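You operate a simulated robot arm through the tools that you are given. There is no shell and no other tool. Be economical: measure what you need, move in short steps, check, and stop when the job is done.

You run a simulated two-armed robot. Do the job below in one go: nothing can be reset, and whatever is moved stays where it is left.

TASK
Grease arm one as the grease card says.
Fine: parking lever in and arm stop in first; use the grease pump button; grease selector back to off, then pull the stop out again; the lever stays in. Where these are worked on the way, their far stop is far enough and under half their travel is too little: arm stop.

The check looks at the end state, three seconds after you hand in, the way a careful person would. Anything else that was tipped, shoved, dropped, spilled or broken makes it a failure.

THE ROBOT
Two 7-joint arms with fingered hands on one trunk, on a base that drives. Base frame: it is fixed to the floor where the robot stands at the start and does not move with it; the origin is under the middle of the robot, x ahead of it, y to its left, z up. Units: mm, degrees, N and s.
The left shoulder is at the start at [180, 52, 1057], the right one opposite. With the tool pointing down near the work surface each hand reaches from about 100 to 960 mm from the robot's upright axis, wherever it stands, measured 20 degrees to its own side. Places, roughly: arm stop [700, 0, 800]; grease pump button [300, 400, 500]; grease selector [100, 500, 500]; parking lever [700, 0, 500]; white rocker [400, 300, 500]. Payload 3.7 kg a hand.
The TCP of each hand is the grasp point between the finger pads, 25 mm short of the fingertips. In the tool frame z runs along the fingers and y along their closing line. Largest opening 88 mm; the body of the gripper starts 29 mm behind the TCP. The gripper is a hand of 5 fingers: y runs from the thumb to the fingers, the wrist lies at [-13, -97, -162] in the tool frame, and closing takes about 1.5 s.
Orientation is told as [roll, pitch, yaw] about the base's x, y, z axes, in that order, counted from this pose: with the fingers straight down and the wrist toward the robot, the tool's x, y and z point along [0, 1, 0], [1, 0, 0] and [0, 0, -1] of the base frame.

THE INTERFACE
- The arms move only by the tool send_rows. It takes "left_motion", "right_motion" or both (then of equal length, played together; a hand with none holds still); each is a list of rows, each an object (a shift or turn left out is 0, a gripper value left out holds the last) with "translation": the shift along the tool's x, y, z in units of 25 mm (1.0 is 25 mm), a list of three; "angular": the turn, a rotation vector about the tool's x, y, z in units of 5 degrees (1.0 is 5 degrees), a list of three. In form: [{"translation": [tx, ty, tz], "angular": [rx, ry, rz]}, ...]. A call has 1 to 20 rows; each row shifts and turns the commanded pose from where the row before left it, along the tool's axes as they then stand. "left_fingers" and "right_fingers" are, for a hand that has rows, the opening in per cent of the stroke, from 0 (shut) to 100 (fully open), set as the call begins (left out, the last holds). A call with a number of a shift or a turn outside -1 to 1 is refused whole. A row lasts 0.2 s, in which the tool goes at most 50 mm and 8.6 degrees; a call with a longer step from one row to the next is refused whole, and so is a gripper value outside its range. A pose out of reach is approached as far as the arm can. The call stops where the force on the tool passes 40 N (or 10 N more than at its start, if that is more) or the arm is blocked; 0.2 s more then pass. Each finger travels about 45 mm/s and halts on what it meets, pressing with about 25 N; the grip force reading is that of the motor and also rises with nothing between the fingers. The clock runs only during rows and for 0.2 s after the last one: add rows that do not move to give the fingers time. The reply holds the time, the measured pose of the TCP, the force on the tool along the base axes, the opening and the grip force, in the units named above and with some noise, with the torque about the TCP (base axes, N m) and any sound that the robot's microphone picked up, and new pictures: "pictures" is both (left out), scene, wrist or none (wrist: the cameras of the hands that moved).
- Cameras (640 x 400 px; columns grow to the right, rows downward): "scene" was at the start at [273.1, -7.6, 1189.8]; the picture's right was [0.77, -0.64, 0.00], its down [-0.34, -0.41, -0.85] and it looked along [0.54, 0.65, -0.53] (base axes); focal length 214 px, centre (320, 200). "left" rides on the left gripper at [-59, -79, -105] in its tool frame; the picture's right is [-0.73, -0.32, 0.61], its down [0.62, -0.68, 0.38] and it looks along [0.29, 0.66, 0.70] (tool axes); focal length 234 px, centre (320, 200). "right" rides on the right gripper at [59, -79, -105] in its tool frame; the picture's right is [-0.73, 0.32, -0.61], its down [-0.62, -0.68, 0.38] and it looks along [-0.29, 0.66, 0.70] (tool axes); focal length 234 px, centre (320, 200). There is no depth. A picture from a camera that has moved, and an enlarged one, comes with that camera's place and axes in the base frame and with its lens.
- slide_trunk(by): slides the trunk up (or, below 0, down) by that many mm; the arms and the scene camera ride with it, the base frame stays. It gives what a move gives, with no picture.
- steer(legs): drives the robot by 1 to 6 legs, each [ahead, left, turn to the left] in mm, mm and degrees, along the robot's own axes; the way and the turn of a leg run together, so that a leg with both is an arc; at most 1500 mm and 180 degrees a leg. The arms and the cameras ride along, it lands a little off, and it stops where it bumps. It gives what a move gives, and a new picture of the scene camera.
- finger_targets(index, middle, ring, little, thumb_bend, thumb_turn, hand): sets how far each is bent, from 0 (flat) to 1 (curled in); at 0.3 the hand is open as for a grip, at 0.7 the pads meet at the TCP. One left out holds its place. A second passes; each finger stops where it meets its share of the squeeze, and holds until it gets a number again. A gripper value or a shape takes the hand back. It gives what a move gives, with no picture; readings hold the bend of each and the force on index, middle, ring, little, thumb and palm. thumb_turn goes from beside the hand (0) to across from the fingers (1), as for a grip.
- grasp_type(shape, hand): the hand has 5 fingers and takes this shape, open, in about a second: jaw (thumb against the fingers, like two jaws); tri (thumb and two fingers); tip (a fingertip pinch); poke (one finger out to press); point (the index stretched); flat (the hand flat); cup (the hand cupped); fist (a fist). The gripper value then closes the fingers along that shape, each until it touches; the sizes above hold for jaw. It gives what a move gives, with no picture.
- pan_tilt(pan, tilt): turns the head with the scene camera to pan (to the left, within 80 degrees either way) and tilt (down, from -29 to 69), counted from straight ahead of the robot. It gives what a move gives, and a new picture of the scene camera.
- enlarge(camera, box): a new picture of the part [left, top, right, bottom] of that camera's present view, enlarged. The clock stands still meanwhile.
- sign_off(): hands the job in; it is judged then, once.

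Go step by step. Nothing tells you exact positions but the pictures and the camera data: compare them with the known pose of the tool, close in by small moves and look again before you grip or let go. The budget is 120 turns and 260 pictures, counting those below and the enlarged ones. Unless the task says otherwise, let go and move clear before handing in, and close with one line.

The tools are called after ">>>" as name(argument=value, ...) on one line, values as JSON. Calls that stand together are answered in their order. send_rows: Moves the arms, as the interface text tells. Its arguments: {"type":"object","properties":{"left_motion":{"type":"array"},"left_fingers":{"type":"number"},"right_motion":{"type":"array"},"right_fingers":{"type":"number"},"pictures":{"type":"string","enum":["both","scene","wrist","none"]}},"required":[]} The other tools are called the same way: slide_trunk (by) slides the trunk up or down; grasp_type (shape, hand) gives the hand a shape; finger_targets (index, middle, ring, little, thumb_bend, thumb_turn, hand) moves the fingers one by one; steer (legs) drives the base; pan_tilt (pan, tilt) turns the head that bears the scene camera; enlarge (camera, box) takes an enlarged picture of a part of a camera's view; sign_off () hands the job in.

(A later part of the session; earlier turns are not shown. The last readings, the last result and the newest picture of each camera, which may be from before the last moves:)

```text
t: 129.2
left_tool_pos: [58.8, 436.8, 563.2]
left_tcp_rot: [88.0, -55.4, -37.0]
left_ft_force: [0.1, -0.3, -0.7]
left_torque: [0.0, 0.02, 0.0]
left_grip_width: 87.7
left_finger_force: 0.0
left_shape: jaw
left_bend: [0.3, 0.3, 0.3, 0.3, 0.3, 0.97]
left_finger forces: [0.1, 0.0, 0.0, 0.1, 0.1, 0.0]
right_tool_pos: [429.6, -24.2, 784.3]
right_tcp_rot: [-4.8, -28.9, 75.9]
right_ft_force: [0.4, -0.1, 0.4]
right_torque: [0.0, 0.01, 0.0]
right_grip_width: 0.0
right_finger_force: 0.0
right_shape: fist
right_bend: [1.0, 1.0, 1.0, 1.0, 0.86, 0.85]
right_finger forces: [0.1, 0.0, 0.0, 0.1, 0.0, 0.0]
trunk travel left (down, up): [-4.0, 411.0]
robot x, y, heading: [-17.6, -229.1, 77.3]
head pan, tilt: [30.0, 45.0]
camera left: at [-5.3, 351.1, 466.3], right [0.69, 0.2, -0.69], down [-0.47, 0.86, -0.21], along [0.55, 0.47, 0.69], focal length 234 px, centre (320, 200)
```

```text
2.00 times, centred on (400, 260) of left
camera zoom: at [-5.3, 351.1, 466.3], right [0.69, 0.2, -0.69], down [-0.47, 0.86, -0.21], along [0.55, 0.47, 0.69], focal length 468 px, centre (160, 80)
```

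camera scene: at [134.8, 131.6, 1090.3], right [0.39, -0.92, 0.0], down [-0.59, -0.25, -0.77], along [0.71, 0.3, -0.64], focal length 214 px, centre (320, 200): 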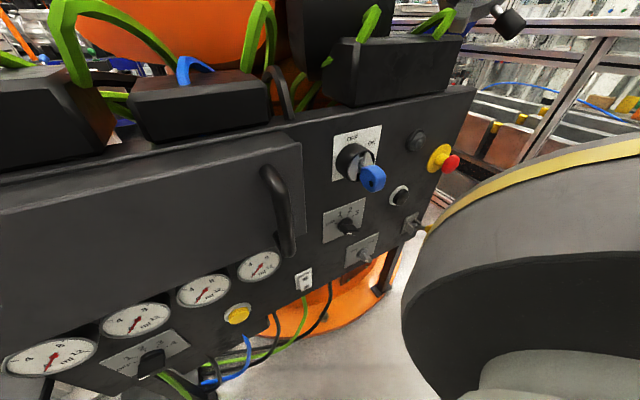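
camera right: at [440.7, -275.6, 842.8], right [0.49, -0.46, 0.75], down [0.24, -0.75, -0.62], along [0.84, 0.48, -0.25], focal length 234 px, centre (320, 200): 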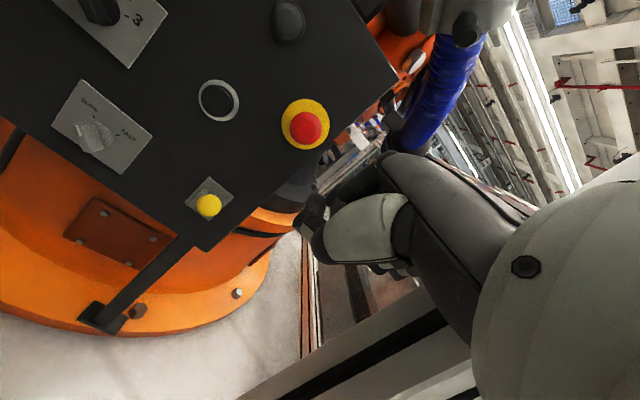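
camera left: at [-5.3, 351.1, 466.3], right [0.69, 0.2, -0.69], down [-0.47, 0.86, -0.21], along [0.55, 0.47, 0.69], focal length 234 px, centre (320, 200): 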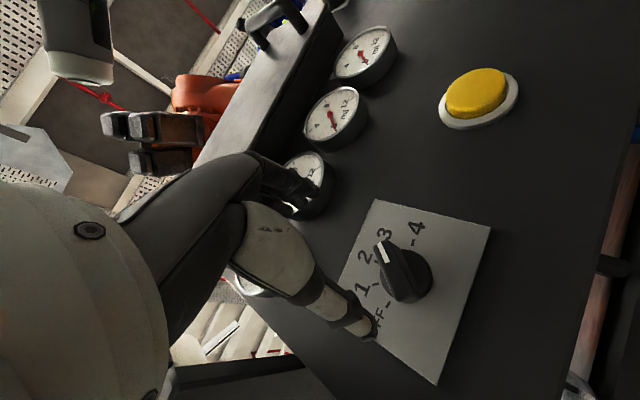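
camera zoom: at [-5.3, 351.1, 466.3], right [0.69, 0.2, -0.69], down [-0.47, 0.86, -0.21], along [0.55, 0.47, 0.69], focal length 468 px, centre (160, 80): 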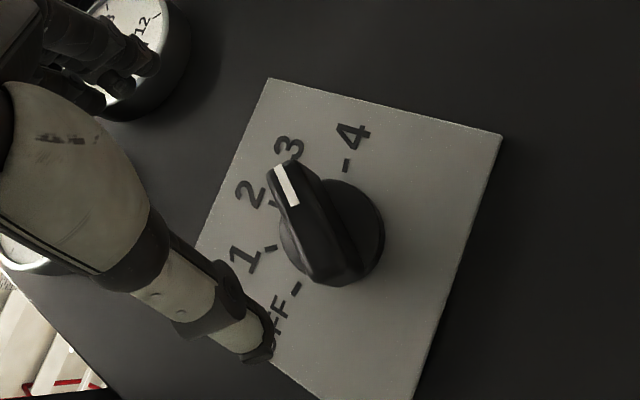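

It sprang back to 3, so it has detents; I must push a little further past the midpoint. Repeat with 7 mm more.

>>> send_rows(left_motion=[{"translation": [0, 0, 1]}, {"translation": [0, 0, 1]}, {"translation": [-0.4, 0.3, 0.6]}, {"translation": [-0.4, 0.3, 0]}, {"translation": [-0.28, 0.21, 0]}], pictures="none")

>>> enlarge(camera="left", box=[260, 160, 460, 360])

```text
t: 130.4
left_tool_pos: [127.4, 466.3, 561.1]
left_tcp_rot: [87.7, -55.5, -36.9]
left_ft_force: [-6.4, -5.7, -7.6]
left_torque: [-0.43, 0.05, 0.17]
left_grip_width: 87.6
left_finger_force: 0.1
left_shape: jaw
left_bend: [0.3, 0.3, 0.3, 0.3, 0.17, 0.94]
left_finger forces: [0.0, 0.0, 0.0, 0.1, 12.0, 0.0]
right_tool_pos: [430.0, -25.7, 784.4]
right_tcp_rot: [-4.8, -29.0, 75.9]
right_ft_force: [0.5, -0.2, 1.2]
right_torque: [0.0, -0.02, 0.02]
right_grip_width: 0.0
right_finger_force: 0.0
right_shape: fist
right_bend: [1.0, 1.0, 1.0, 1.0, 0.86, 0.85]
right_finger forces: [0.0, 0.0, 0.0, 0.1, 0.1, 0.0]
trunk travel left (down, up): [-4.0, 411.0]
robot x, y, heading: [-16.7, -225.0, 77.2]
head pan, tilt: [30.0, 45.0]
```

```text
2.00 times, centred on (360, 260) of left
camera zoom: at [63.3, 380.9, 465.5], right [0.69, 0.2, -0.69], down [-0.47, 0.86, -0.22], along [0.55, 0.47, 0.69], focal length 468 px, centre (240, 80)
```

zoom: 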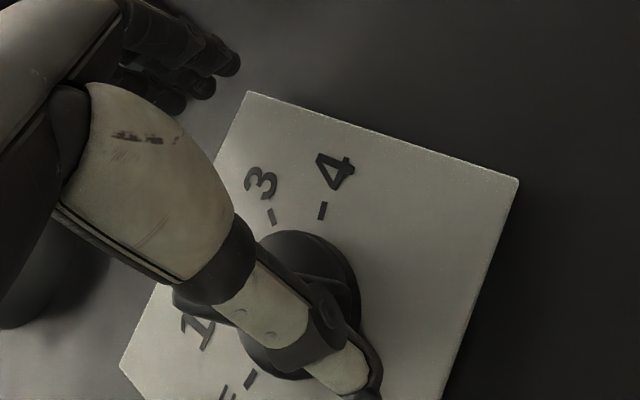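

>>> send_rows(left_motion=[{"translation": [0.4, -0.3, 0]}, {"translation": [0.4, -0.3, -0.3]}, {"translation": [0.28, -0.21, -0.9]}, {"translation": [0, 0, -1]}, {"translation": [0, 0, -0.6]}], pictures="none")

>>> enlarge(camera="left", box=[300, 160, 500, 360])

```text
t: 131.7
left_tool_pos: [55.1, 431.8, 563.9]
left_tcp_rot: [88.0, -55.4, -37.1]
left_ft_force: [-0.1, -0.8, 0.9]
left_torque: [0.01, 0.01, 0.0]
left_grip_width: 87.7
left_finger_force: 0.1
left_shape: jaw
left_bend: [0.3, 0.3, 0.3, 0.3, 0.3, 0.97]
left_finger forces: [0.0, 0.0, 0.1, 0.0, 0.1, 0.0]
right_tool_pos: [430.3, -25.0, 786.3]
right_tcp_rot: [-4.7, -28.9, 76.0]
right_ft_force: [0.6, 0.7, 0.3]
right_torque: [0.03, 0.03, 0.0]
right_grip_width: 0.0
right_finger_force: 0.0
right_shape: fist
right_bend: [1.0, 1.0, 1.0, 1.0, 0.86, 0.85]
right_finger forces: [0.1, 0.0, 0.1, 0.0, 0.0, 0.0]
trunk travel left (down, up): [-4.0, 411.0]
robot x, y, heading: [-19.0, -225.8, 77.1]
head pan, tilt: [30.0, 45.0]
```

```text
2.00 times, centred on (400, 260) of left
camera zoom: at [-9.5, 346.9, 468.5], right [0.69, 0.2, -0.69], down [-0.47, 0.86, -0.21], along [0.55, 0.47, 0.69], focal length 468 px, centre (160, 80)
```

zoom: 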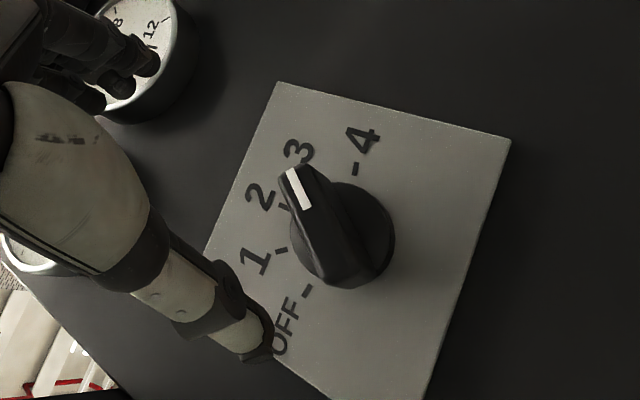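

Still at 3 — on leaving, the thumb may have dragged the tail back. I repeat, slightly higher, and withdraw straight out this time.

>>> send_rows(left_motion=[{"translation": [0.1, 0.13, 0.6]}, {"translation": [0, 0, 1]}, {"translation": [-0.28, 0.21, 0.9]}, {"translation": [-0.4, 0.3, 0.3]}, {"translation": [-0.4, 0.3, 0]}, {}, {"translation": [0, 0, -1]}, {"translation": [0, 0, -1]}], pictures="none")

>>> enlarge(camera="left", box=[280, 160, 480, 360])

```text
t: 133.4
left_tool_pos: [95.4, 428.8, 570.9]
left_tcp_rot: [88.2, -55.4, -37.2]
left_ft_force: [-0.9, 0.9, -0.5]
left_torque: [-0.01, 0.02, 0.0]
left_grip_width: 87.7
left_finger_force: 0.1
left_shape: jaw
left_bend: [0.3, 0.3, 0.3, 0.3, 0.3, 0.97]
left_finger forces: [0.0, 0.0, 0.0, 0.1, 0.0, 0.1]
right_tool_pos: [429.7, -25.6, 785.7]
right_tcp_rot: [-4.8, -28.8, 75.9]
right_ft_force: [0.0, 0.1, 0.3]
right_torque: [0.03, 0.03, 0.01]
right_grip_width: 0.3
right_finger_force: 0.0
right_shape: fist
right_bend: [1.0, 1.0, 1.0, 1.0, 0.86, 0.85]
right_finger forces: [0.0, 0.0, 0.0, 0.0, 0.0, 0.0]
trunk travel left (down, up): [-4.0, 411.0]
robot x, y, heading: [-19.8, -224.2, 77.2]
head pan, tilt: [30.0, 45.0]
```

```text
2.00 times, centred on (380, 260) of left
camera zoom: at [31.8, 342.2, 474.9], right [0.7, 0.21, -0.69], down [-0.47, 0.86, -0.21], along [0.55, 0.47, 0.69], focal length 468 px, centre (200, 80)
```

zoom: 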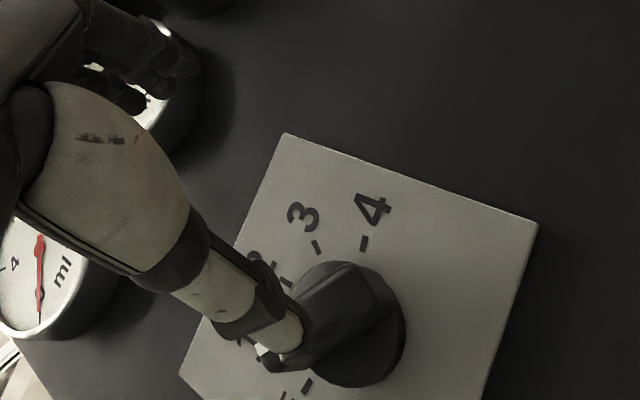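

The knob moved, now past 2 the other way. I pull the hand clear to read it.

>>> send_rows(left_motion=[{"translation": [0.3, -0.4, -0.8]}, {"translation": [0.3, -0.4, -0.8]}], pictures="none")

>>> enlarge(camera="left", box=[300, 160, 500, 360])

```text
t: 134.1
left_tool_pos: [50.4, 409.7, 562.0]
left_tcp_rot: [88.0, -55.4, -36.9]
left_ft_force: [0.1, 0.7, 0.1]
left_torque: [-0.01, 0.01, -0.03]
left_grip_width: 87.7
left_finger_force: 0.0
left_shape: jaw
left_bend: [0.3, 0.3, 0.3, 0.3, 0.3, 0.97]
left_finger forces: [0.0, 0.0, 0.1, 0.0, 0.0, 0.0]
right_tool_pos: [428.8, -24.7, 785.8]
right_tcp_rot: [-4.8, -28.8, 75.9]
right_ft_force: [-0.5, 0.4, 0.1]
right_torque: [0.01, -0.01, -0.01]
right_grip_width: 0.3
right_finger_force: 0.0
right_shape: fist
right_bend: [1.0, 1.0, 1.0, 1.0, 0.86, 0.85]
right_finger forces: [0.0, 0.1, 0.0, 0.0, 0.0, 0.0]
trunk travel left (down, up): [-4.0, 411.0]
robot x, y, heading: [-16.8, -227.5, 77.0]
head pan, tilt: [30.0, 45.0]
```

```text
2.00 times, centred on (400, 260) of left
camera zoom: at [-13.7, 324.2, 465.6], right [0.69, 0.2, -0.69], down [-0.47, 0.86, -0.21], along [0.55, 0.47, 0.69], focal length 468 px, centre (160, 80)
```

zoom: 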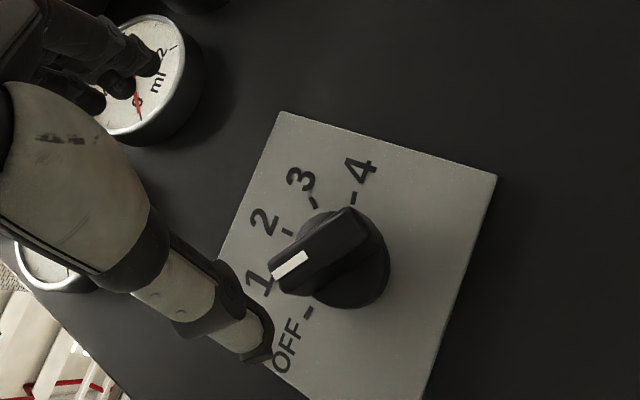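

Now it rests at 1 (clean detent). I set the thumb beneath the pointer as before and will push up-right in smaller steps to reach 2.

>>> send_rows(left_motion=[{"translation": [0.08, -0.44, 0]}, {"translation": [0, -0.44, 0]}, {}, {"translation": [0, 0, 1]}, {"translation": [0, 0, 1]}, {"translation": [0, 0, 1.0]}, {"translation": [0, 0, 0.24]}, {"translation": [0, 0.5, 0]}, {"translation": [0, 0.5, 0]}, {"translation": [0, 0.3, 0]}], left_fingers=45, pictures="none")

>>> enlarge(camera="left", box=[240, 160, 440, 360])

```text
t: 136.2
left_tool_pos: [102.1, 476.0, 568.0]
left_tcp_rot: [87.7, -55.3, -36.7]
left_ft_force: [-4.6, 1.5, -3.5]
left_torque: [-0.03, 0.11, 0.12]
left_grip_width: 46.8
left_finger_force: 0.0
left_shape: jaw
left_bend: [0.74, 0.46, 0.43, 0.42, 0.65, 1.0]
left_finger forces: [0.0, 0.0, 0.1, 0.0, 5.6, 0.0]
right_tool_pos: [429.9, -24.4, 785.1]
right_tcp_rot: [-4.8, -28.9, 75.9]
right_ft_force: [-0.3, -0.3, 0.3]
right_torque: [-0.04, 0.02, -0.01]
right_grip_width: 0.0
right_finger_force: 0.1
right_shape: fist
right_bend: [1.0, 1.0, 1.0, 1.0, 0.86, 0.85]
right_finger forces: [0.1, 0.0, 0.0, 0.1, 0.0, 0.1]
trunk travel left (down, up): [-4.0, 411.0]
robot x, y, heading: [-17.4, -228.6, 77.5]
head pan, tilt: [30.0, 45.0]
```

```text
2.00 times, centred on (340, 260) of left
camera zoom: at [38.3, 389.0, 471.4], right [0.69, 0.2, -0.69], down [-0.47, 0.86, -0.22], along [0.55, 0.47, 0.69], focal length 468 px, centre (280, 80)
```

zoom: 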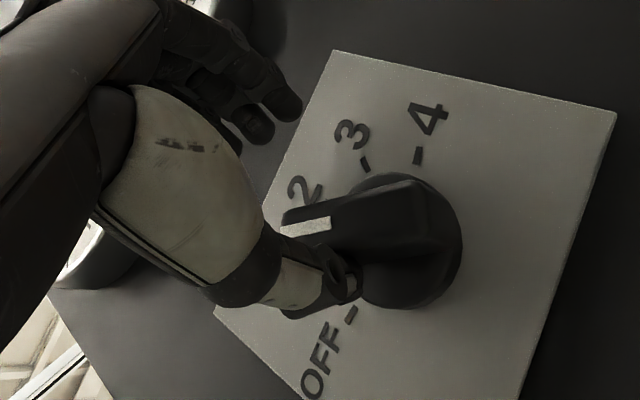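

>>> send_rows(left_motion=[{"translation": [0, 0.18, 0]}], pictures="none")

>>> enlarge(camera="left", box=[240, 160, 440, 360])

```text
t: 136.7
left_tool_pos: [105.6, 473.1, 571.9]
left_tcp_rot: [88.0, -55.5, -37.0]
left_ft_force: [-3.7, 2.0, -0.8]
left_torque: [0.03, 0.1, 0.11]
left_grip_width: 45.7
left_finger_force: 0.0
left_shape: jaw
left_bend: [0.74, 0.46, 0.43, 0.42, 0.66, 1.0]
left_finger forces: [0.0, 0.0, 0.1, 0.0, 4.6, 0.1]
right_tool_pos: [429.3, -25.1, 783.8]
right_tcp_rot: [-4.8, -28.8, 75.9]
right_ft_force: [-0.8, 0.7, 0.2]
right_torque: [-0.02, 0.03, 0.04]
right_grip_width: 0.0
right_finger_force: 0.0
right_shape: fist
right_bend: [1.0, 1.0, 1.0, 1.0, 0.86, 0.85]
right_finger forces: [0.0, 0.1, 0.1, 0.0, 0.1, 0.1]
trunk travel left (down, up): [-4.0, 411.0]
robot x, y, heading: [-17.3, -225.8, 77.5]
head pan, tilt: [30.0, 45.0]
```

```text
2.00 times, centred on (340, 260) of left
camera zoom: at [41.2, 387.2, 475.5], right [0.69, 0.21, -0.69], down [-0.47, 0.86, -0.21], along [0.55, 0.47, 0.69], focal length 468 px, centre (280, 80)
```

zoom: 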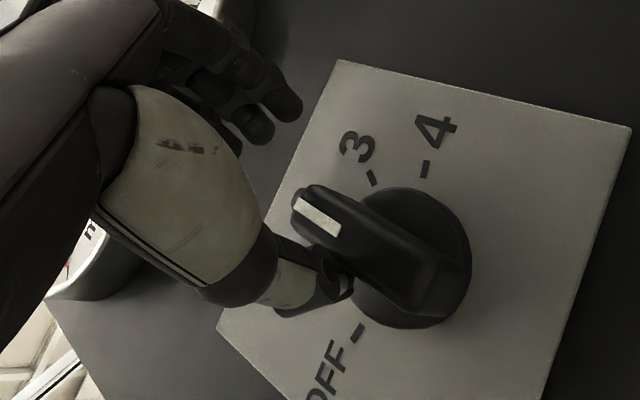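

The pointer now lies along 2. I withdraw straight out and read it.

>>> send_rows(left_motion=[{"translation": [0, -0.1, 0]}, {"translation": [0, 0, -1]}, {"translation": [0, 0, -1]}, {"translation": [0, 0, -1]}, {"translation": [0.3, -0.3, -0.3]}], pictures="wrist")

>>> enlarge(camera="left", box=[300, 160, 500, 360])

```text
t: 137.8
left_tool_pos: [45.4, 413.6, 570.5]
left_tcp_rot: [88.0, -55.5, -37.0]
left_ft_force: [0.4, -0.1, -0.4]
left_torque: [-0.01, -0.01, -0.02]
left_grip_width: 39.8
left_finger_force: 0.0
left_shape: jaw
left_bend: [0.74, 0.46, 0.43, 0.42, 0.71, 1.0]
left_finger forces: [0.0, 0.0, 0.0, 0.1, 0.0, 0.0]
right_tool_pos: [429.3, -25.3, 786.1]
right_tcp_rot: [-4.8, -28.8, 75.9]
right_ft_force: [0.5, -0.4, 0.1]
right_torque: [0.03, 0.05, -0.01]
right_grip_width: 0.0
right_finger_force: 0.0
right_shape: fist
right_bend: [1.0, 1.0, 1.0, 1.0, 0.86, 0.85]
right_finger forces: [0.0, 0.0, 0.0, 0.1, 0.0, 0.0]
trunk travel left (down, up): [-4.0, 411.0]
robot x, y, heading: [-12.8, -223.9, 77.1]
head pan, tilt: [30.0, 45.0]
camera left: at [-18.8, 327.4, 474.4], right [0.69, 0.2, -0.69], down [-0.47, 0.86, -0.21], along [0.55, 0.47, 0.69], focal length 234 px, centre (320, 200)
```

left: 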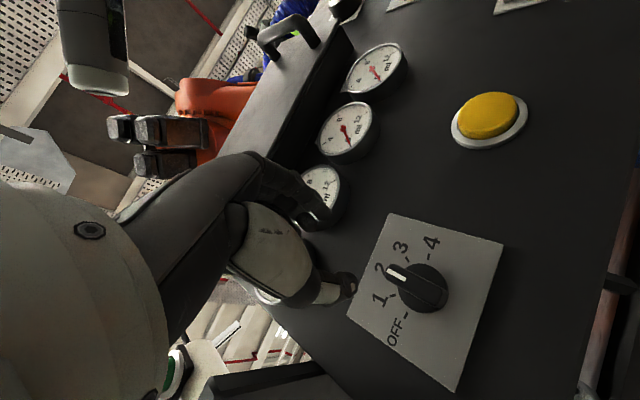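

```text
2.00 times, centred on (400, 260) of left
camera zoom: at [-18.8, 327.4, 474.4], right [0.69, 0.2, -0.69], down [-0.47, 0.86, -0.21], along [0.55, 0.47, 0.69], focal length 468 px, centre (160, 80)
```

zoom: 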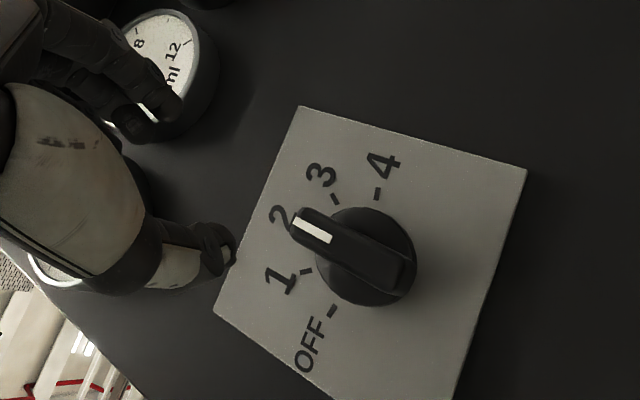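

The selector stands at 2. Now the pump button at about (245,393,533): I make a fist, level the hand and move in front of the button.

>>> grasp_type(shape="fist", hand="left")

>>> send_rows(left_motion=[{"angular": [0, 0, -1]}, {"angular": [0, 0, -1]}, {"angular": [0, 0, -1]}, {"angular": [0, 0, -1]}, {"angular": [0, 0, -1]}, {"angular": [0, 0, -1]}, {"angular": [0, 0, -1]}, {"translation": [-0.97, -0.2, 0.15]}, {"translation": [-0.97, -0.2, 0.15]}, {"translation": [-0.97, -0.2, 0.15]}, {"translation": [-0.97, -0.2, 0.15]}, {"translation": [-0.97, -0.2, 0.15]}, {"translation": [-0.97, -0.2, 0.15]}, {"translation": [-0.97, -0.2, 0.15]}])

```text
t: 138.8
left_tool_pos: [46.1, 413.3, 571.3]
left_tcp_rot: [87.9, -55.3, -36.9]
left_ft_force: [-0.1, -0.9, 0.3]
left_torque: [0.01, 0.0, 0.0]
left_grip_width: 0.0
left_finger_force: 0.1
left_shape: fist
left_bend: [1.0, 1.0, 1.0, 1.0, 0.86, 0.85]
left_finger forces: [0.0, 0.0, 0.0, 0.1, 0.0, 0.0]
right_tool_pos: [430.0, -25.6, 784.3]
right_tcp_rot: [-4.8, -29.0, 75.8]
right_ft_force: [0.5, 1.0, 0.0]
right_torque: [0.01, 0.01, -0.01]
right_grip_width: 0.0
right_finger_force: 0.1
right_shape: fist
right_bend: [1.0, 1.0, 1.0, 1.0, 0.86, 0.85]
right_finger forces: [0.1, 0.0, 0.1, 0.0, 0.0, 0.0]
trunk travel left (down, up): [-4.0, 411.0]
robot x, y, heading: [-15.4, -227.4, 77.4]
head pan, tilt: [30.0, 45.0]
```

```text
t: 141.9
left_tool_pos: [191.1, 364.2, 555.6]
left_tcp_rot: [138.4, -86.1, -86.8]
left_ft_force: [0.2, 0.0, 0.2]
left_torque: [-0.01, -0.02, 0.06]
left_grip_width: 0.0
left_finger_force: 0.0
left_shape: fist
left_bend: [1.0, 1.0, 1.0, 1.0, 0.86, 0.85]
left_finger forces: [0.0, 0.0, 0.0, 0.1, 0.0, 0.1]
right_tool_pos: [429.1, -24.1, 784.0]
right_tcp_rot: [-4.9, -28.7, 76.0]
right_ft_force: [-0.8, 0.1, -0.3]
right_torque: [0.0, 0.01, -0.02]
right_grip_width: 0.1
right_finger_force: 0.0
right_shape: fist
right_bend: [1.0, 1.0, 1.0, 1.0, 0.86, 0.85]
right_finger forces: [0.1, 0.0, 0.0, 0.1, 0.0, 0.0]
trunk travel left (down, up): [-4.0, 411.0]
robot x, y, heading: [-15.1, -224.0, 77.3]
head pan, tilt: [30.0, 45.0]
stopped in row 14 (left hand): the arm was blocked; the commanded pose is now the measured one
camera scene: at [130.9, 133.6, 1078.9], right [0.39, -0.92, 0.0], down [-0.65, -0.28, -0.71], along [0.65, 0.27, -0.71], focal length 214 px, centre (320, 200)
camera left: at [172.8, 251.2, 469.0], right [0.94, 0.05, -0.32], down [-0.25, 0.73, -0.63], along [0.21, 0.68, 0.7], focal length 234 px, centre (320, 200)
```

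scene: 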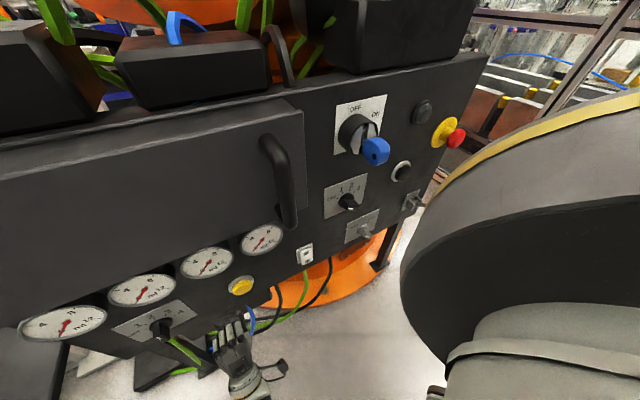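
left: 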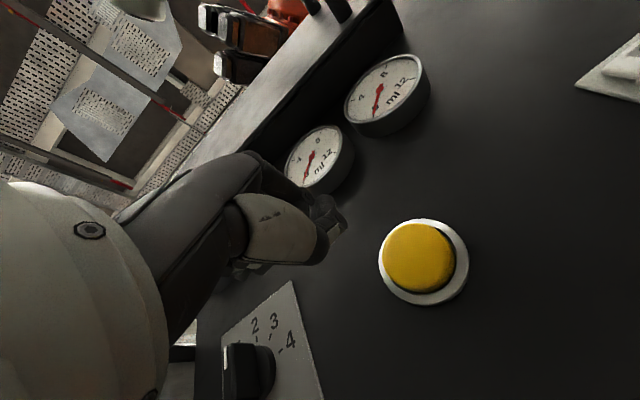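

The motion was blocked — likely the head pressing against the arm. I turn the head away right, then align with the button (35 mm right, 26 mm down).

>>> pan_tilt(pan=-55, tilt=40)

>>> send_rows(left_motion=[{"translation": [-0.45, -0.35, 0]}, {"translation": [-0.45, -0.35, 0]}, {"translation": [-0.5, -0.35, 0]}])

```text
t: 143.5
left_tool_pos: [194.7, 362.9, 556.9]
left_tcp_rot: [139.1, -86.5, -87.6]
left_ft_force: [0.1, 0.8, 0.3]
left_torque: [0.03, 0.03, 0.01]
left_grip_width: 0.0
left_finger_force: 0.1
left_shape: fist
left_bend: [1.0, 1.0, 1.0, 1.0, 0.86, 0.85]
left_finger forces: [0.0, 0.0, 0.0, 0.0, 0.0, 0.0]
right_tool_pos: [430.8, -23.3, 784.0]
right_tcp_rot: [-4.8, -28.8, 76.0]
right_ft_force: [0.0, -0.2, 0.3]
right_torque: [0.0, -0.04, 0.0]
right_grip_width: 0.2
right_finger_force: 0.1
right_shape: fist
right_bend: [1.0, 1.0, 1.0, 1.0, 0.86, 0.85]
right_finger forces: [0.0, 0.0, 0.0, 0.0, 0.0, 0.0]
trunk travel left (down, up): [-4.0, 411.0]
robot x, y, heading: [-15.6, -225.5, 77.4]
head pan, tilt: [-55.0, 40.0]
camera scene: at [135.9, 133.9, 1088.0], right [0.38, -0.93, 0.0], down [-0.6, -0.25, -0.77], along [0.71, 0.29, -0.64], focal length 214 px, centre (320, 200)
```

scene: 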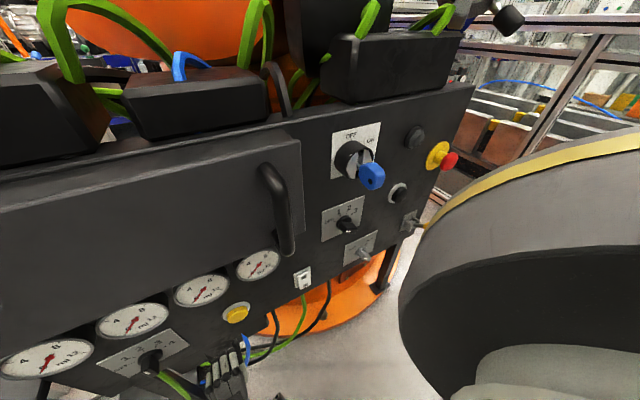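

```text
t: 144.3
left_tool_pos: [199.3, 350.0, 543.9]
left_tcp_rot: [140.1, -86.4, -88.6]
left_ft_force: [0.2, -0.4, 0.0]
left_torque: [0.0, -0.01, 0.02]
left_grip_width: 0.3
left_finger_force: 0.1
left_shape: fist
left_bend: [1.0, 1.0, 1.0, 1.0, 0.86, 0.85]
left_finger forces: [0.1, 0.0, 0.1, 0.1, 0.0, 0.1]
left hand out of reach, approached as far as the arm can: row 2, 3
right_tool_pos: [431.0, -21.4, 784.5]
right_tcp_rot: [-4.7, -28.8, 75.9]
right_ft_force: [0.0, 0.0, -0.2]
right_torque: [-0.02, 0.02, 0.01]
right_grip_width: 0.1
right_finger_force: 0.0
right_shape: fist
right_bend: [1.0, 1.0, 1.0, 1.0, 0.86, 0.85]
right_finger forces: [0.0, 0.0, 0.0, 0.0, 0.0, 0.0]
trunk travel left (down, up): [-4.0, 411.0]
robot x, y, heading: [-15.8, -222.7, 77.5]
head pan, tilt: [-55.0, 40.0]
camera scene: at [135.9, 134.0, 1088.4], right [0.38, -0.93, 0.0], down [-0.59, -0.25, -0.77], along [0.71, 0.29, -0.64], focal length 214 px, centre (320, 200)
camera left: at [179.0, 236.5, 457.6], right [0.95, 0.04, -0.32], down [-0.25, 0.73, -0.64], along [0.21, 0.68, 0.7], focal length 234 px, centre (320, 200)
```

scene: 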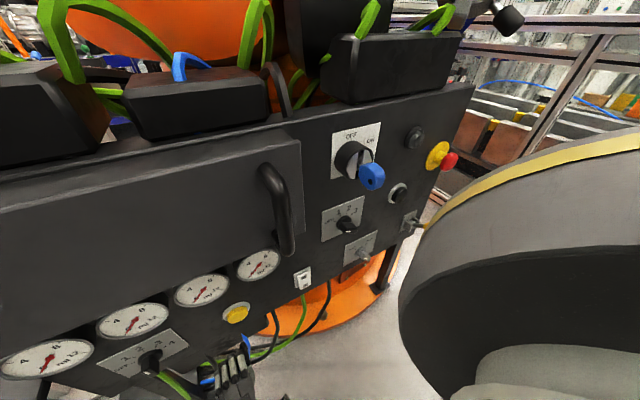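
left: 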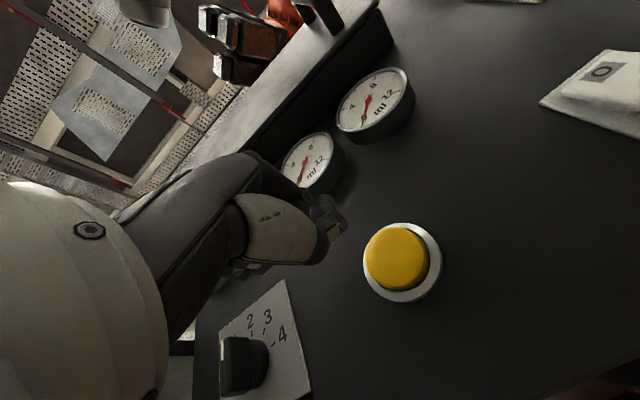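

The arm is folded to its limit here; I shift the robot about 100 mm to the right along the panel and re-aim.

>>> steer(legs=[[-50, -95, 0]])

>>> send_rows(left_motion=[{"translation": [0.8, -0.2, 0]}, {"translation": [0.8, -0.2, 0]}, {"translation": [0.8, 0, 0]}])

```text
t: 145.3
left_tool_pos: [212.1, 340.5, 545.8]
left_tcp_rot: [140.5, -86.0, -89.4]
left_ft_force: [-0.4, 0.3, 0.3]
left_torque: [0.02, 0.05, 0.05]
left_grip_width: 0.0
left_finger_force: 0.1
left_shape: fist
left_bend: [1.0, 1.0, 1.0, 1.0, 0.86, 0.85]
left_finger forces: [0.0, 0.1, 0.0, 0.1, 0.1, 0.0]
right_tool_pos: [441.5, -36.9, 785.5]
right_tcp_rot: [-4.8, -28.9, 75.7]
right_ft_force: [0.7, 0.1, -0.6]
right_torque: [0.0, -0.04, 0.0]
right_grip_width: 0.0
right_finger_force: 0.1
right_shape: fist
right_bend: [1.0, 1.0, 1.0, 1.0, 0.86, 0.85]
right_finger forces: [0.0, 0.0, 0.0, 0.0, 0.0, 0.0]
trunk travel left (down, up): [-4.0, 411.0]
robot x, y, heading: [0.1, -231.1, 77.2]
head pan, tilt: [-55.0, 40.0]
stopped in leg 1: the robot was blocked; the commanded pose is now the measured one
camera scene: at [148.9, 122.0, 1088.5], right [0.38, -0.93, 0.0], down [-0.6, -0.24, -0.77], along [0.71, 0.29, -0.64], focal length 214 px, centre (320, 200)
```

scene: 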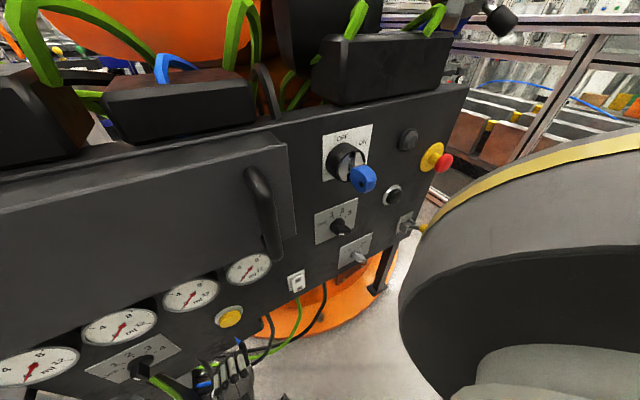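

```text
t: 146.1
left_tool_pos: [165.1, 377.7, 538.7]
left_tcp_rot: [140.0, -86.0, -88.8]
left_ft_force: [0.3, 0.4, 0.0]
left_torque: [0.01, 0.0, 0.0]
left_grip_width: 0.0
left_finger_force: 0.0
left_shape: fist
left_bend: [1.0, 1.0, 1.0, 1.0, 0.86, 0.85]
left_finger forces: [0.0, 0.0, 0.1, 0.1, 0.0, 0.0]
right_tool_pos: [442.9, -35.8, 785.4]
right_tcp_rot: [-4.8, -28.9, 75.8]
right_ft_force: [-0.6, 0.3, -0.2]
right_torque: [-0.01, -0.01, 0.01]
right_grip_width: 0.0
right_finger_force: 0.0
right_shape: fist
right_bend: [1.0, 1.0, 1.0, 1.0, 0.86, 0.85]
right_finger forces: [0.1, 0.1, 0.1, 0.0, 0.0, 0.0]
trunk travel left (down, up): [-4.0, 411.0]
robot x, y, heading: [-0.0, -236.7, 77.1]
head pan, tilt: [-55.0, 40.0]
camera scene: at [148.8, 121.7, 1088.9], right [0.38, -0.93, 0.0], down [-0.6, -0.24, -0.77], along [0.71, 0.29, -0.64], focal length 214 px, centre (320, 200)
camera left: at [145.9, 264.5, 451.7], right [0.95, 0.04, -0.32], down [-0.25, 0.74, -0.63], along [0.21, 0.68, 0.71], focal length 234 px, centre (320, 200)
```

scene: 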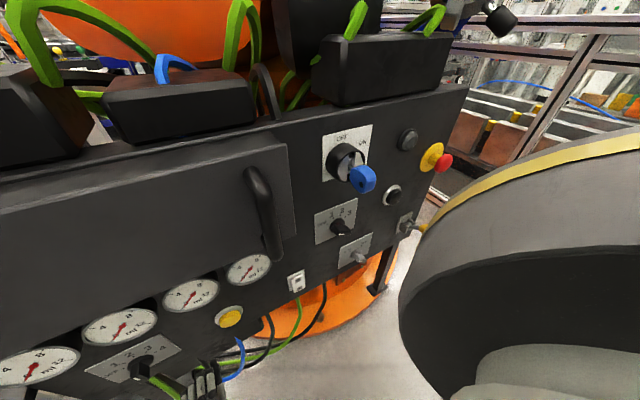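
left: 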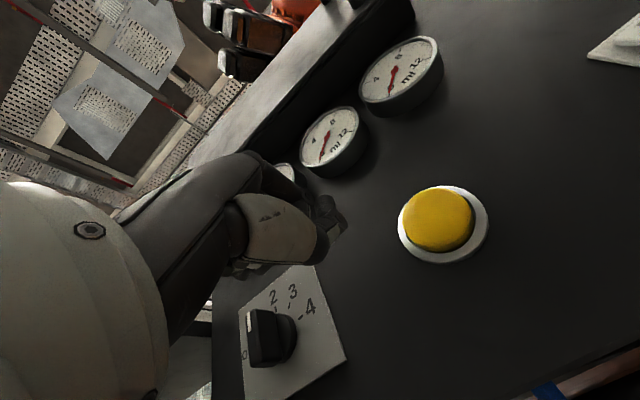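

The robot was blocked after ~16 mm (right elbow near the fence, presumably). I turn a little left and back off instead, to give the left arm room.

>>> steer(legs=[[-80, 0, 0], [0, -60, 0]])

```text
t: 147.5
left_tool_pos: [131.6, 311.1, 539.5]
left_tcp_rot: [140.7, -86.0, -89.9]
left_ft_force: [-0.3, -0.5, -0.3]
left_torque: [0.0, -0.01, 0.04]
left_grip_width: 0.0
left_finger_force: 0.1
left_shape: fist
left_bend: [1.0, 1.0, 1.0, 1.0, 0.86, 0.85]
left_finger forces: [0.0, 0.0, 0.0, 0.1, 0.1, 0.1]
right_tool_pos: [403.6, -104.1, 785.8]
right_tcp_rot: [-4.8, -28.9, 75.3]
right_ft_force: [0.1, -1.0, -0.3]
right_torque: [0.0, -0.01, 0.0]
right_grip_width: 0.0
right_finger_force: 0.0
right_shape: fist
right_bend: [1.0, 1.0, 1.0, 1.0, 0.86, 0.85]
right_finger forces: [0.0, 0.0, 0.0, 0.1, 0.0, 0.0]
trunk travel left (down, up): [-4.0, 411.0]
robot x, y, heading: [-42.4, -297.3, 76.6]
head pan, tilt: [-55.0, 40.0]
stopped in leg 2: the robot was blocked; the commanded pose is now the measured one
camera scene: at [111.3, 56.4, 1089.0], right [0.37, -0.93, 0.0], down [-0.6, -0.24, -0.77], along [0.71, 0.28, -0.64], focal length 214 px, centre (320, 200)
```

scene: 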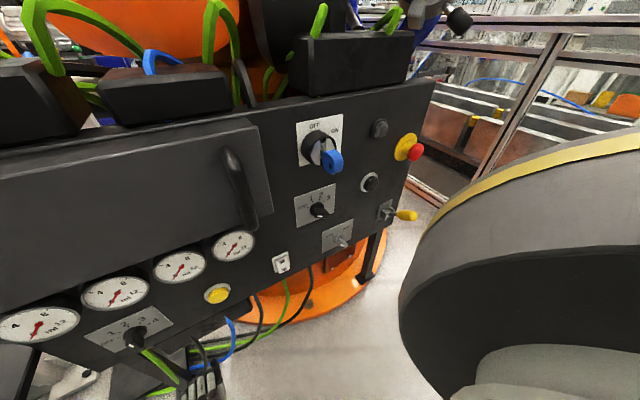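

Backed off enough. The button is about 135 mm ahead, 47 mm right. I approach to ~40 mm short of contact.

>>> send_rows(left_motion=[{"translation": [-0.5, -0.1, 0.5]}, {"translation": [-0.5, -0.1, 0.8]}, {"translation": [-0.5, -0.1, 0.9]}, {"translation": [-0.4, 0, 0.9]}, {"translation": [0, 0, 0.9]}])

```text
t: 148.7
left_tool_pos: [177.6, 342.7, 532.2]
left_tcp_rot: [141.7, -86.1, -91.3]
left_ft_force: [-0.2, 0.1, 0.3]
left_torque: [0.0, -0.02, 0.0]
left_grip_width: 0.2
left_finger_force: 0.0
left_shape: fist
left_bend: [1.0, 1.0, 1.0, 1.0, 0.86, 0.85]
left_finger forces: [0.1, 0.0, 0.1, 0.1, 0.0, 0.1]
left hand out of reach, approached as far as the arm can: row 3, 4, 5
right_tool_pos: [405.0, -103.5, 785.2]
right_tcp_rot: [-4.9, -28.8, 75.2]
right_ft_force: [0.4, 0.1, -0.3]
right_torque: [0.02, -0.01, 0.03]
right_grip_width: 0.1
right_finger_force: 0.1
right_shape: fist
right_bend: [1.0, 1.0, 1.0, 1.0, 0.86, 0.85]
right_finger forces: [0.0, 0.0, 0.1, 0.0, 0.0, 0.0]
trunk travel left (down, up): [-4.0, 411.0]
robot x, y, heading: [-42.3, -292.9, 76.6]
head pan, tilt: [-55.0, 40.0]
camera scene: at [111.4, 56.3, 1089.0], right [0.37, -0.93, 0.0], down [-0.6, -0.24, -0.77], along [0.71, 0.28, -0.64], focal length 214 px, centre (320, 200)
camera left: at [155.1, 229.0, 445.1], right [0.95, 0.03, -0.32], down [-0.24, 0.74, -0.63], along [0.22, 0.68, 0.7], focal length 234 px, centre (320, 200)
```

scene: 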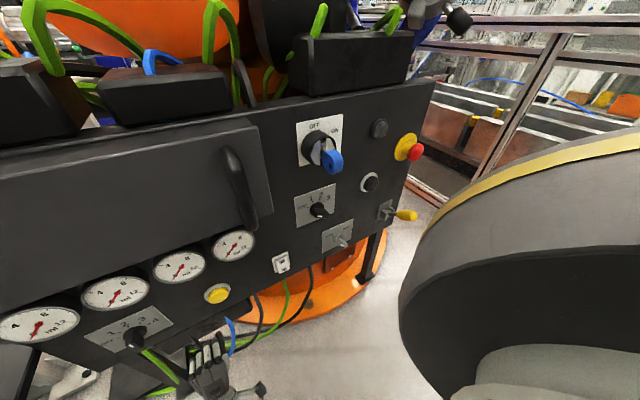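
left: 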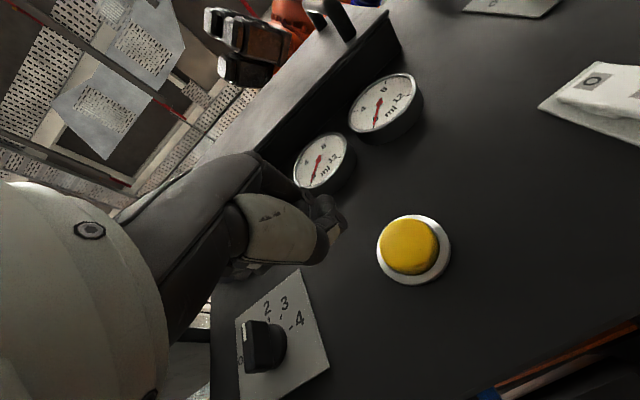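

The target lies too far across for the left arm; turning the robot right ~17° brings it to the left side. I retract the fist, step forward-left and turn.

>>> send_rows(left_motion=[{"translation": [0, 0, -0.9]}, {"translation": [0, 0, -0.9]}, {"translation": [0, 0, -0.9]}, {"translation": [0.5, 0, -0.9]}, {"translation": [0.5, 0, -0.5]}], pictures="none")

>>> steer(legs=[[20, 40, 0], [0, 0, -17]])

```text
t: 149.9
left_tool_pos: [98.4, 287.0, 530.6]
left_tcp_rot: [144.5, -85.2, -94.0]
left_ft_force: [-0.1, 0.1, 0.4]
left_torque: [-0.01, -0.03, 0.03]
left_grip_width: 0.1
left_finger_force: 0.1
left_shape: fist
left_bend: [1.0, 1.0, 1.0, 1.0, 0.86, 0.85]
left_finger forces: [0.1, 0.0, 0.0, 0.0, 0.0, 0.1]
right_tool_pos: [408.0, -102.0, 783.4]
right_tcp_rot: [-4.6, -28.8, 75.0]
right_ft_force: [-0.7, 0.3, -0.3]
right_torque: [0.02, 0.02, -0.03]
right_grip_width: 0.2
right_finger_force: 0.1
right_shape: fist
right_bend: [1.0, 1.0, 1.0, 1.0, 0.86, 0.85]
right_finger forces: [0.1, 0.1, 0.0, 0.0, 0.1, 0.1]
trunk travel left (down, up): [-4.0, 411.0]
robot x, y, heading: [-49.1, -300.2, 76.5]
head pan, tilt: [-55.0, 40.0]
```

```text
t: 151.9
left_tool_pos: [234.6, 245.4, 528.7]
left_tcp_rot: [145.1, -85.2, -112.0]
left_ft_force: [-0.3, -0.1, 0.1]
left_torque: [0.03, 0.05, -0.04]
left_grip_width: 0.1
left_finger_force: 0.0
left_shape: fist
left_bend: [1.0, 1.0, 1.0, 1.0, 0.86, 0.85]
left_finger forces: [0.1, 0.0, 0.0, 0.1, 0.1, 0.1]
right_tool_pos: [412.0, -219.0, 783.3]
right_tcp_rot: [-4.6, -28.8, 57.5]
right_ft_force: [-0.8, 0.3, -1.1]
right_torque: [0.01, -0.01, 0.01]
right_grip_width: 0.0
right_finger_force: 0.0
right_shape: fist
right_bend: [1.0, 1.0, 1.0, 1.0, 0.86, 0.85]
right_finger forces: [0.1, 0.0, 0.1, 0.0, 0.0, 0.0]
trunk travel left (down, up): [-4.0, 411.0]
robot x, y, heading: [-79.0, -271.9, 58.9]
head pan, tilt: [-55.0, 40.0]
camera scene: at [181.3, 22.0, 1088.1], right [0.07, -1.0, 0.0], down [-0.64, -0.05, -0.76], along [0.76, 0.05, -0.65], focal length 214 px, centre (320, 200)
```

scene: 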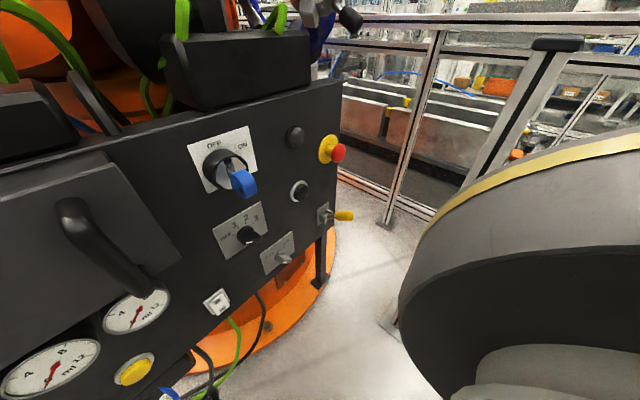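

Heading is now 59°. I square the hand to the panel again and approach the button.

>>> send_rows(left_motion=[{"angular": [0, 0.88, 0]}, {"angular": [0, 0.88, 0]}, {"angular": [0, 0.88, 0]}, {"angular": [0, 0.88, 0]}, {"translation": [0.75, 0, 0.3]}, {"translation": [0.75, 0, 0.6]}, {"translation": [0.75, 0, 0.9]}, {"translation": [0.7, 0, 0.9]}])

```text
t: 153.7
left_tool_pos: [191.1, 359.2, 542.8]
left_tcp_rot: [164.4, -85.3, -113.8]
left_ft_force: [-0.6, -0.1, -0.2]
left_torque: [0.01, 0.0, 0.0]
left_grip_width: 0.0
left_finger_force: 0.0
left_shape: fist
left_bend: [1.0, 1.0, 1.0, 1.0, 0.86, 0.85]
left_finger forces: [0.1, 0.0, 0.0, 0.0, 0.1, 0.1]
left hand out of reach, approached as far as the arm can: row 3, 4
right_tool_pos: [410.4, -221.2, 783.9]
right_tcp_rot: [-4.8, -28.7, 57.6]
right_ft_force: [-0.4, -0.3, 0.2]
right_torque: [0.02, 0.04, 0.01]
right_grip_width: 0.0
right_finger_force: 0.0
right_shape: fist
right_bend: [1.0, 1.0, 1.0, 1.0, 0.86, 0.85]
right_finger forces: [0.0, 0.0, 0.1, 0.1, 0.0, 0.0]
trunk travel left (down, up): [-4.0, 411.0]
robot x, y, heading: [-79.3, -271.4, 59.0]
head pan, tilt: [-55.0, 40.0]
camera scene: at [178.1, 21.8, 1088.4], right [0.07, -1.0, 0.0], down [-0.64, -0.04, -0.77], along [0.76, 0.05, -0.64], focal length 214 px, centre (320, 200)
camera left: at [173.1, 246.4, 454.0], right [0.96, 0.03, -0.29], down [-0.22, 0.74, -0.63], along [0.19, 0.67, 0.72], focal length 234 px, centre (320, 200)
```

scene: 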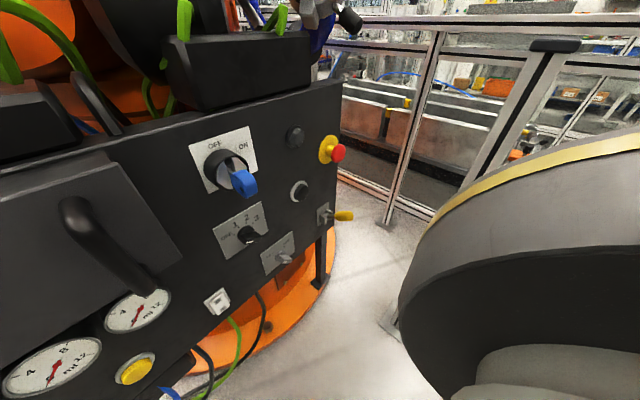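
left: 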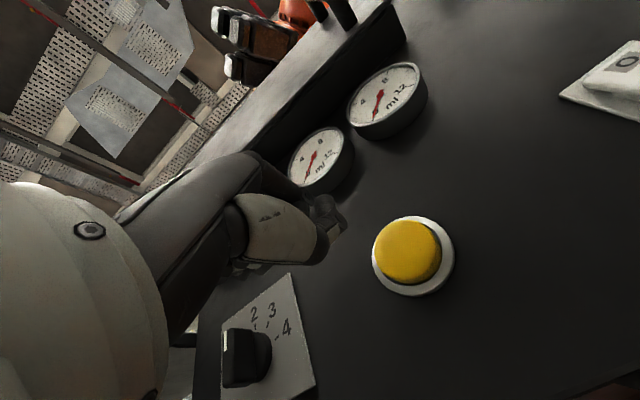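

Button now about 35 mm right, 17 mm below, 58 mm ahead. Align.

>>> send_rows(left_motion=[{"translation": [-0.5, -0.3, 0]}, {"translation": [-0.5, -0.3, 0]}, {"translation": [-0.4, -0.1, 0.4]}, {"translation": [0, 0, 0.5]}])

```text
t: 154.7
left_tool_pos: [235.1, 357.0, 528.8]
left_tcp_rot: [164.9, -85.2, -114.2]
left_ft_force: [0.4, -0.4, -0.5]
left_torque: [-0.01, 0.01, 0.01]
left_grip_width: 0.0
left_finger_force: 0.2
left_shape: fist
left_bend: [1.0, 1.0, 1.0, 1.0, 0.86, 0.85]
left_finger forces: [0.0, 0.0, 0.0, 0.0, 0.0, 0.1]
right_tool_pos: [407.8, -219.7, 785.1]
right_tcp_rot: [-4.9, -28.9, 57.6]
right_ft_force: [-0.4, -0.1, -0.1]
right_torque: [0.01, 0.01, -0.01]
right_grip_width: 0.0
right_finger_force: 0.0
right_shape: fist
right_bend: [1.0, 1.0, 1.0, 1.0, 0.86, 0.85]
right_finger forces: [0.0, 0.1, 0.0, 0.0, 0.1, 0.1]
trunk travel left (down, up): [-4.0, 411.0]
robot x, y, heading: [-79.8, -268.3, 59.0]
head pan, tilt: [-55.0, 40.0]
camera scene: at [177.9, 21.5, 1088.9], right [0.07, -1.0, 0.0], down [-0.64, -0.04, -0.77], along [0.76, 0.05, -0.64], focal length 214 px, centre (320, 200)
camera left: at [216.1, 245.0, 439.5], right [0.96, 0.03, -0.29], down [-0.22, 0.74, -0.63], along [0.19, 0.67, 0.72], focal length 234 px, centre (320, 200)
```

scene: 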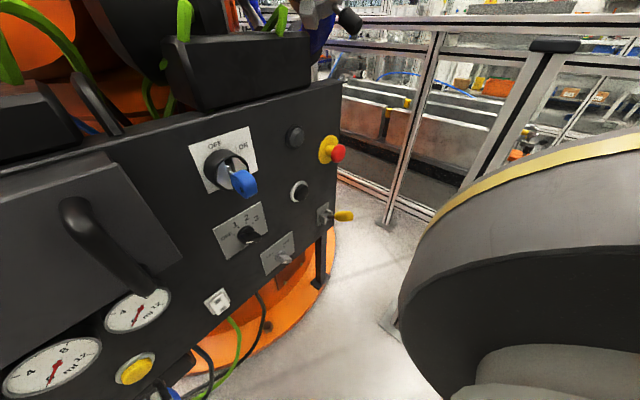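
left: 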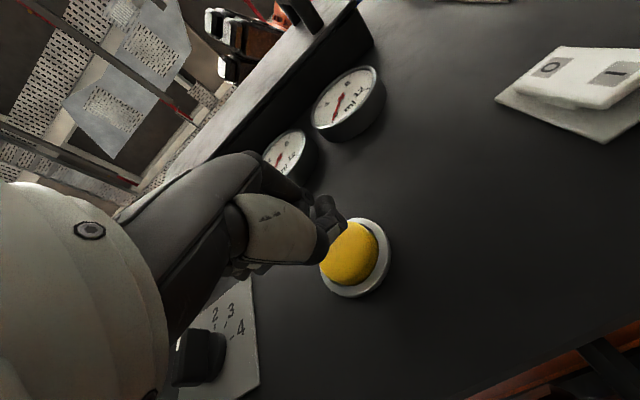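

Perfectly aligned with the button. Before pressing, I turn the head to see gauge 2.

>>> pan_tilt(pan=-10, tilt=45)

```text
t: 155.8
left_tool_pos: [234.8, 357.3, 527.8]
left_tcp_rot: [164.6, -85.1, -114.0]
left_ft_force: [0.6, -0.4, 0.7]
left_torque: [0.0, 0.02, 0.03]
left_grip_width: 0.0
left_finger_force: 0.1
left_shape: fist
left_bend: [1.0, 1.0, 1.0, 1.0, 0.86, 0.85]
left_finger forces: [0.1, 0.0, 0.0, 0.1, 0.0, 0.1]
right_tool_pos: [408.6, -220.7, 784.7]
right_tcp_rot: [-4.8, -29.1, 57.4]
right_ft_force: [0.3, -1.0, 0.5]
right_torque: [0.03, -0.02, 0.01]
right_grip_width: 0.0
right_finger_force: 0.1
right_shape: fist
right_bend: [1.0, 1.0, 1.0, 1.0, 0.86, 0.85]
right_finger forces: [0.0, 0.0, 0.1, 0.0, 0.1, 0.1]
trunk travel left (down, up): [-4.0, 411.0]
robot x, y, heading: [-80.2, -272.4, 59.0]
head pan, tilt: [-10.0, 45.0]
camera scene: at [177.2, 22.2, 1087.8], right [0.08, -1.0, 0.0], down [-0.65, -0.05, -0.76], along [0.75, 0.06, -0.65], focal length 214 px, centre (320, 200)
```

scene: 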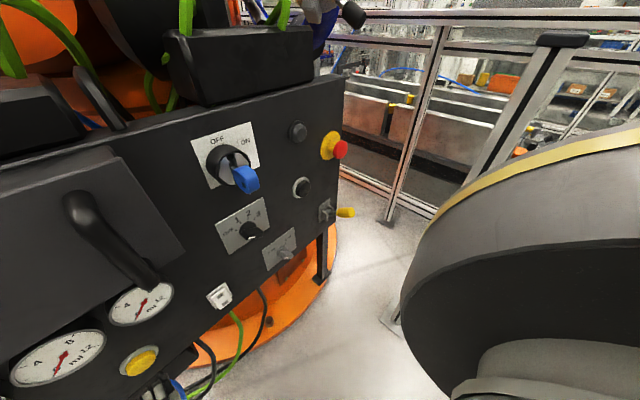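

The head is blocked by my left arm, so I'll read the gauge via the wrist camera. I approach the button gently to first touch.

>>> send_rows(left_motion=[{"translation": [0, -0.1, 0.8]}, {"translation": [0, -0.05, 0.6]}], pictures="wrist")

```text
t: 156.4
left_tool_pos: [245.1, 371.9, 527.2]
left_tcp_rot: [164.6, -85.2, -113.9]
left_ft_force: [-0.2, -0.3, -0.9]
left_torque: [0.01, 0.05, -0.01]
left_grip_width: 0.2
left_finger_force: 0.0
left_shape: fist
left_bend: [1.0, 1.0, 1.0, 1.0, 0.86, 0.85]
left_finger forces: [0.0, 0.0, 0.0, 0.0, 0.1, 0.0]
left hand out of reach, approached as far as the arm can: row 2
right_tool_pos: [408.9, -219.9, 785.0]
right_tcp_rot: [-4.8, -28.9, 57.6]
right_ft_force: [0.5, 0.8, 0.0]
right_torque: [0.0, -0.01, 0.02]
right_grip_width: 0.0
right_finger_force: 0.1
right_shape: fist
right_bend: [1.0, 1.0, 1.0, 1.0, 0.86, 0.85]
right_finger forces: [0.0, 0.1, 0.1, 0.1, 0.1, 0.0]
trunk travel left (down, up): [-4.0, 411.0]
robot x, y, heading: [-79.9, -271.5, 58.9]
head pan, tilt: [-10.0, 45.0]
camera left: at [227.4, 260.5, 438.6], right [0.96, 0.03, -0.29], down [-0.22, 0.74, -0.63], along [0.19, 0.67, 0.72], focal length 234 px, centre (320, 200)
```

left: 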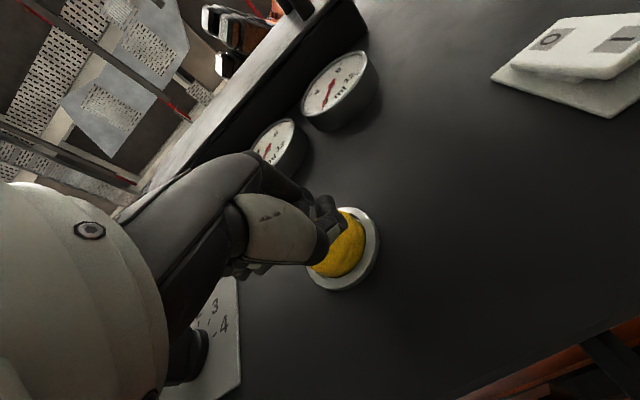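

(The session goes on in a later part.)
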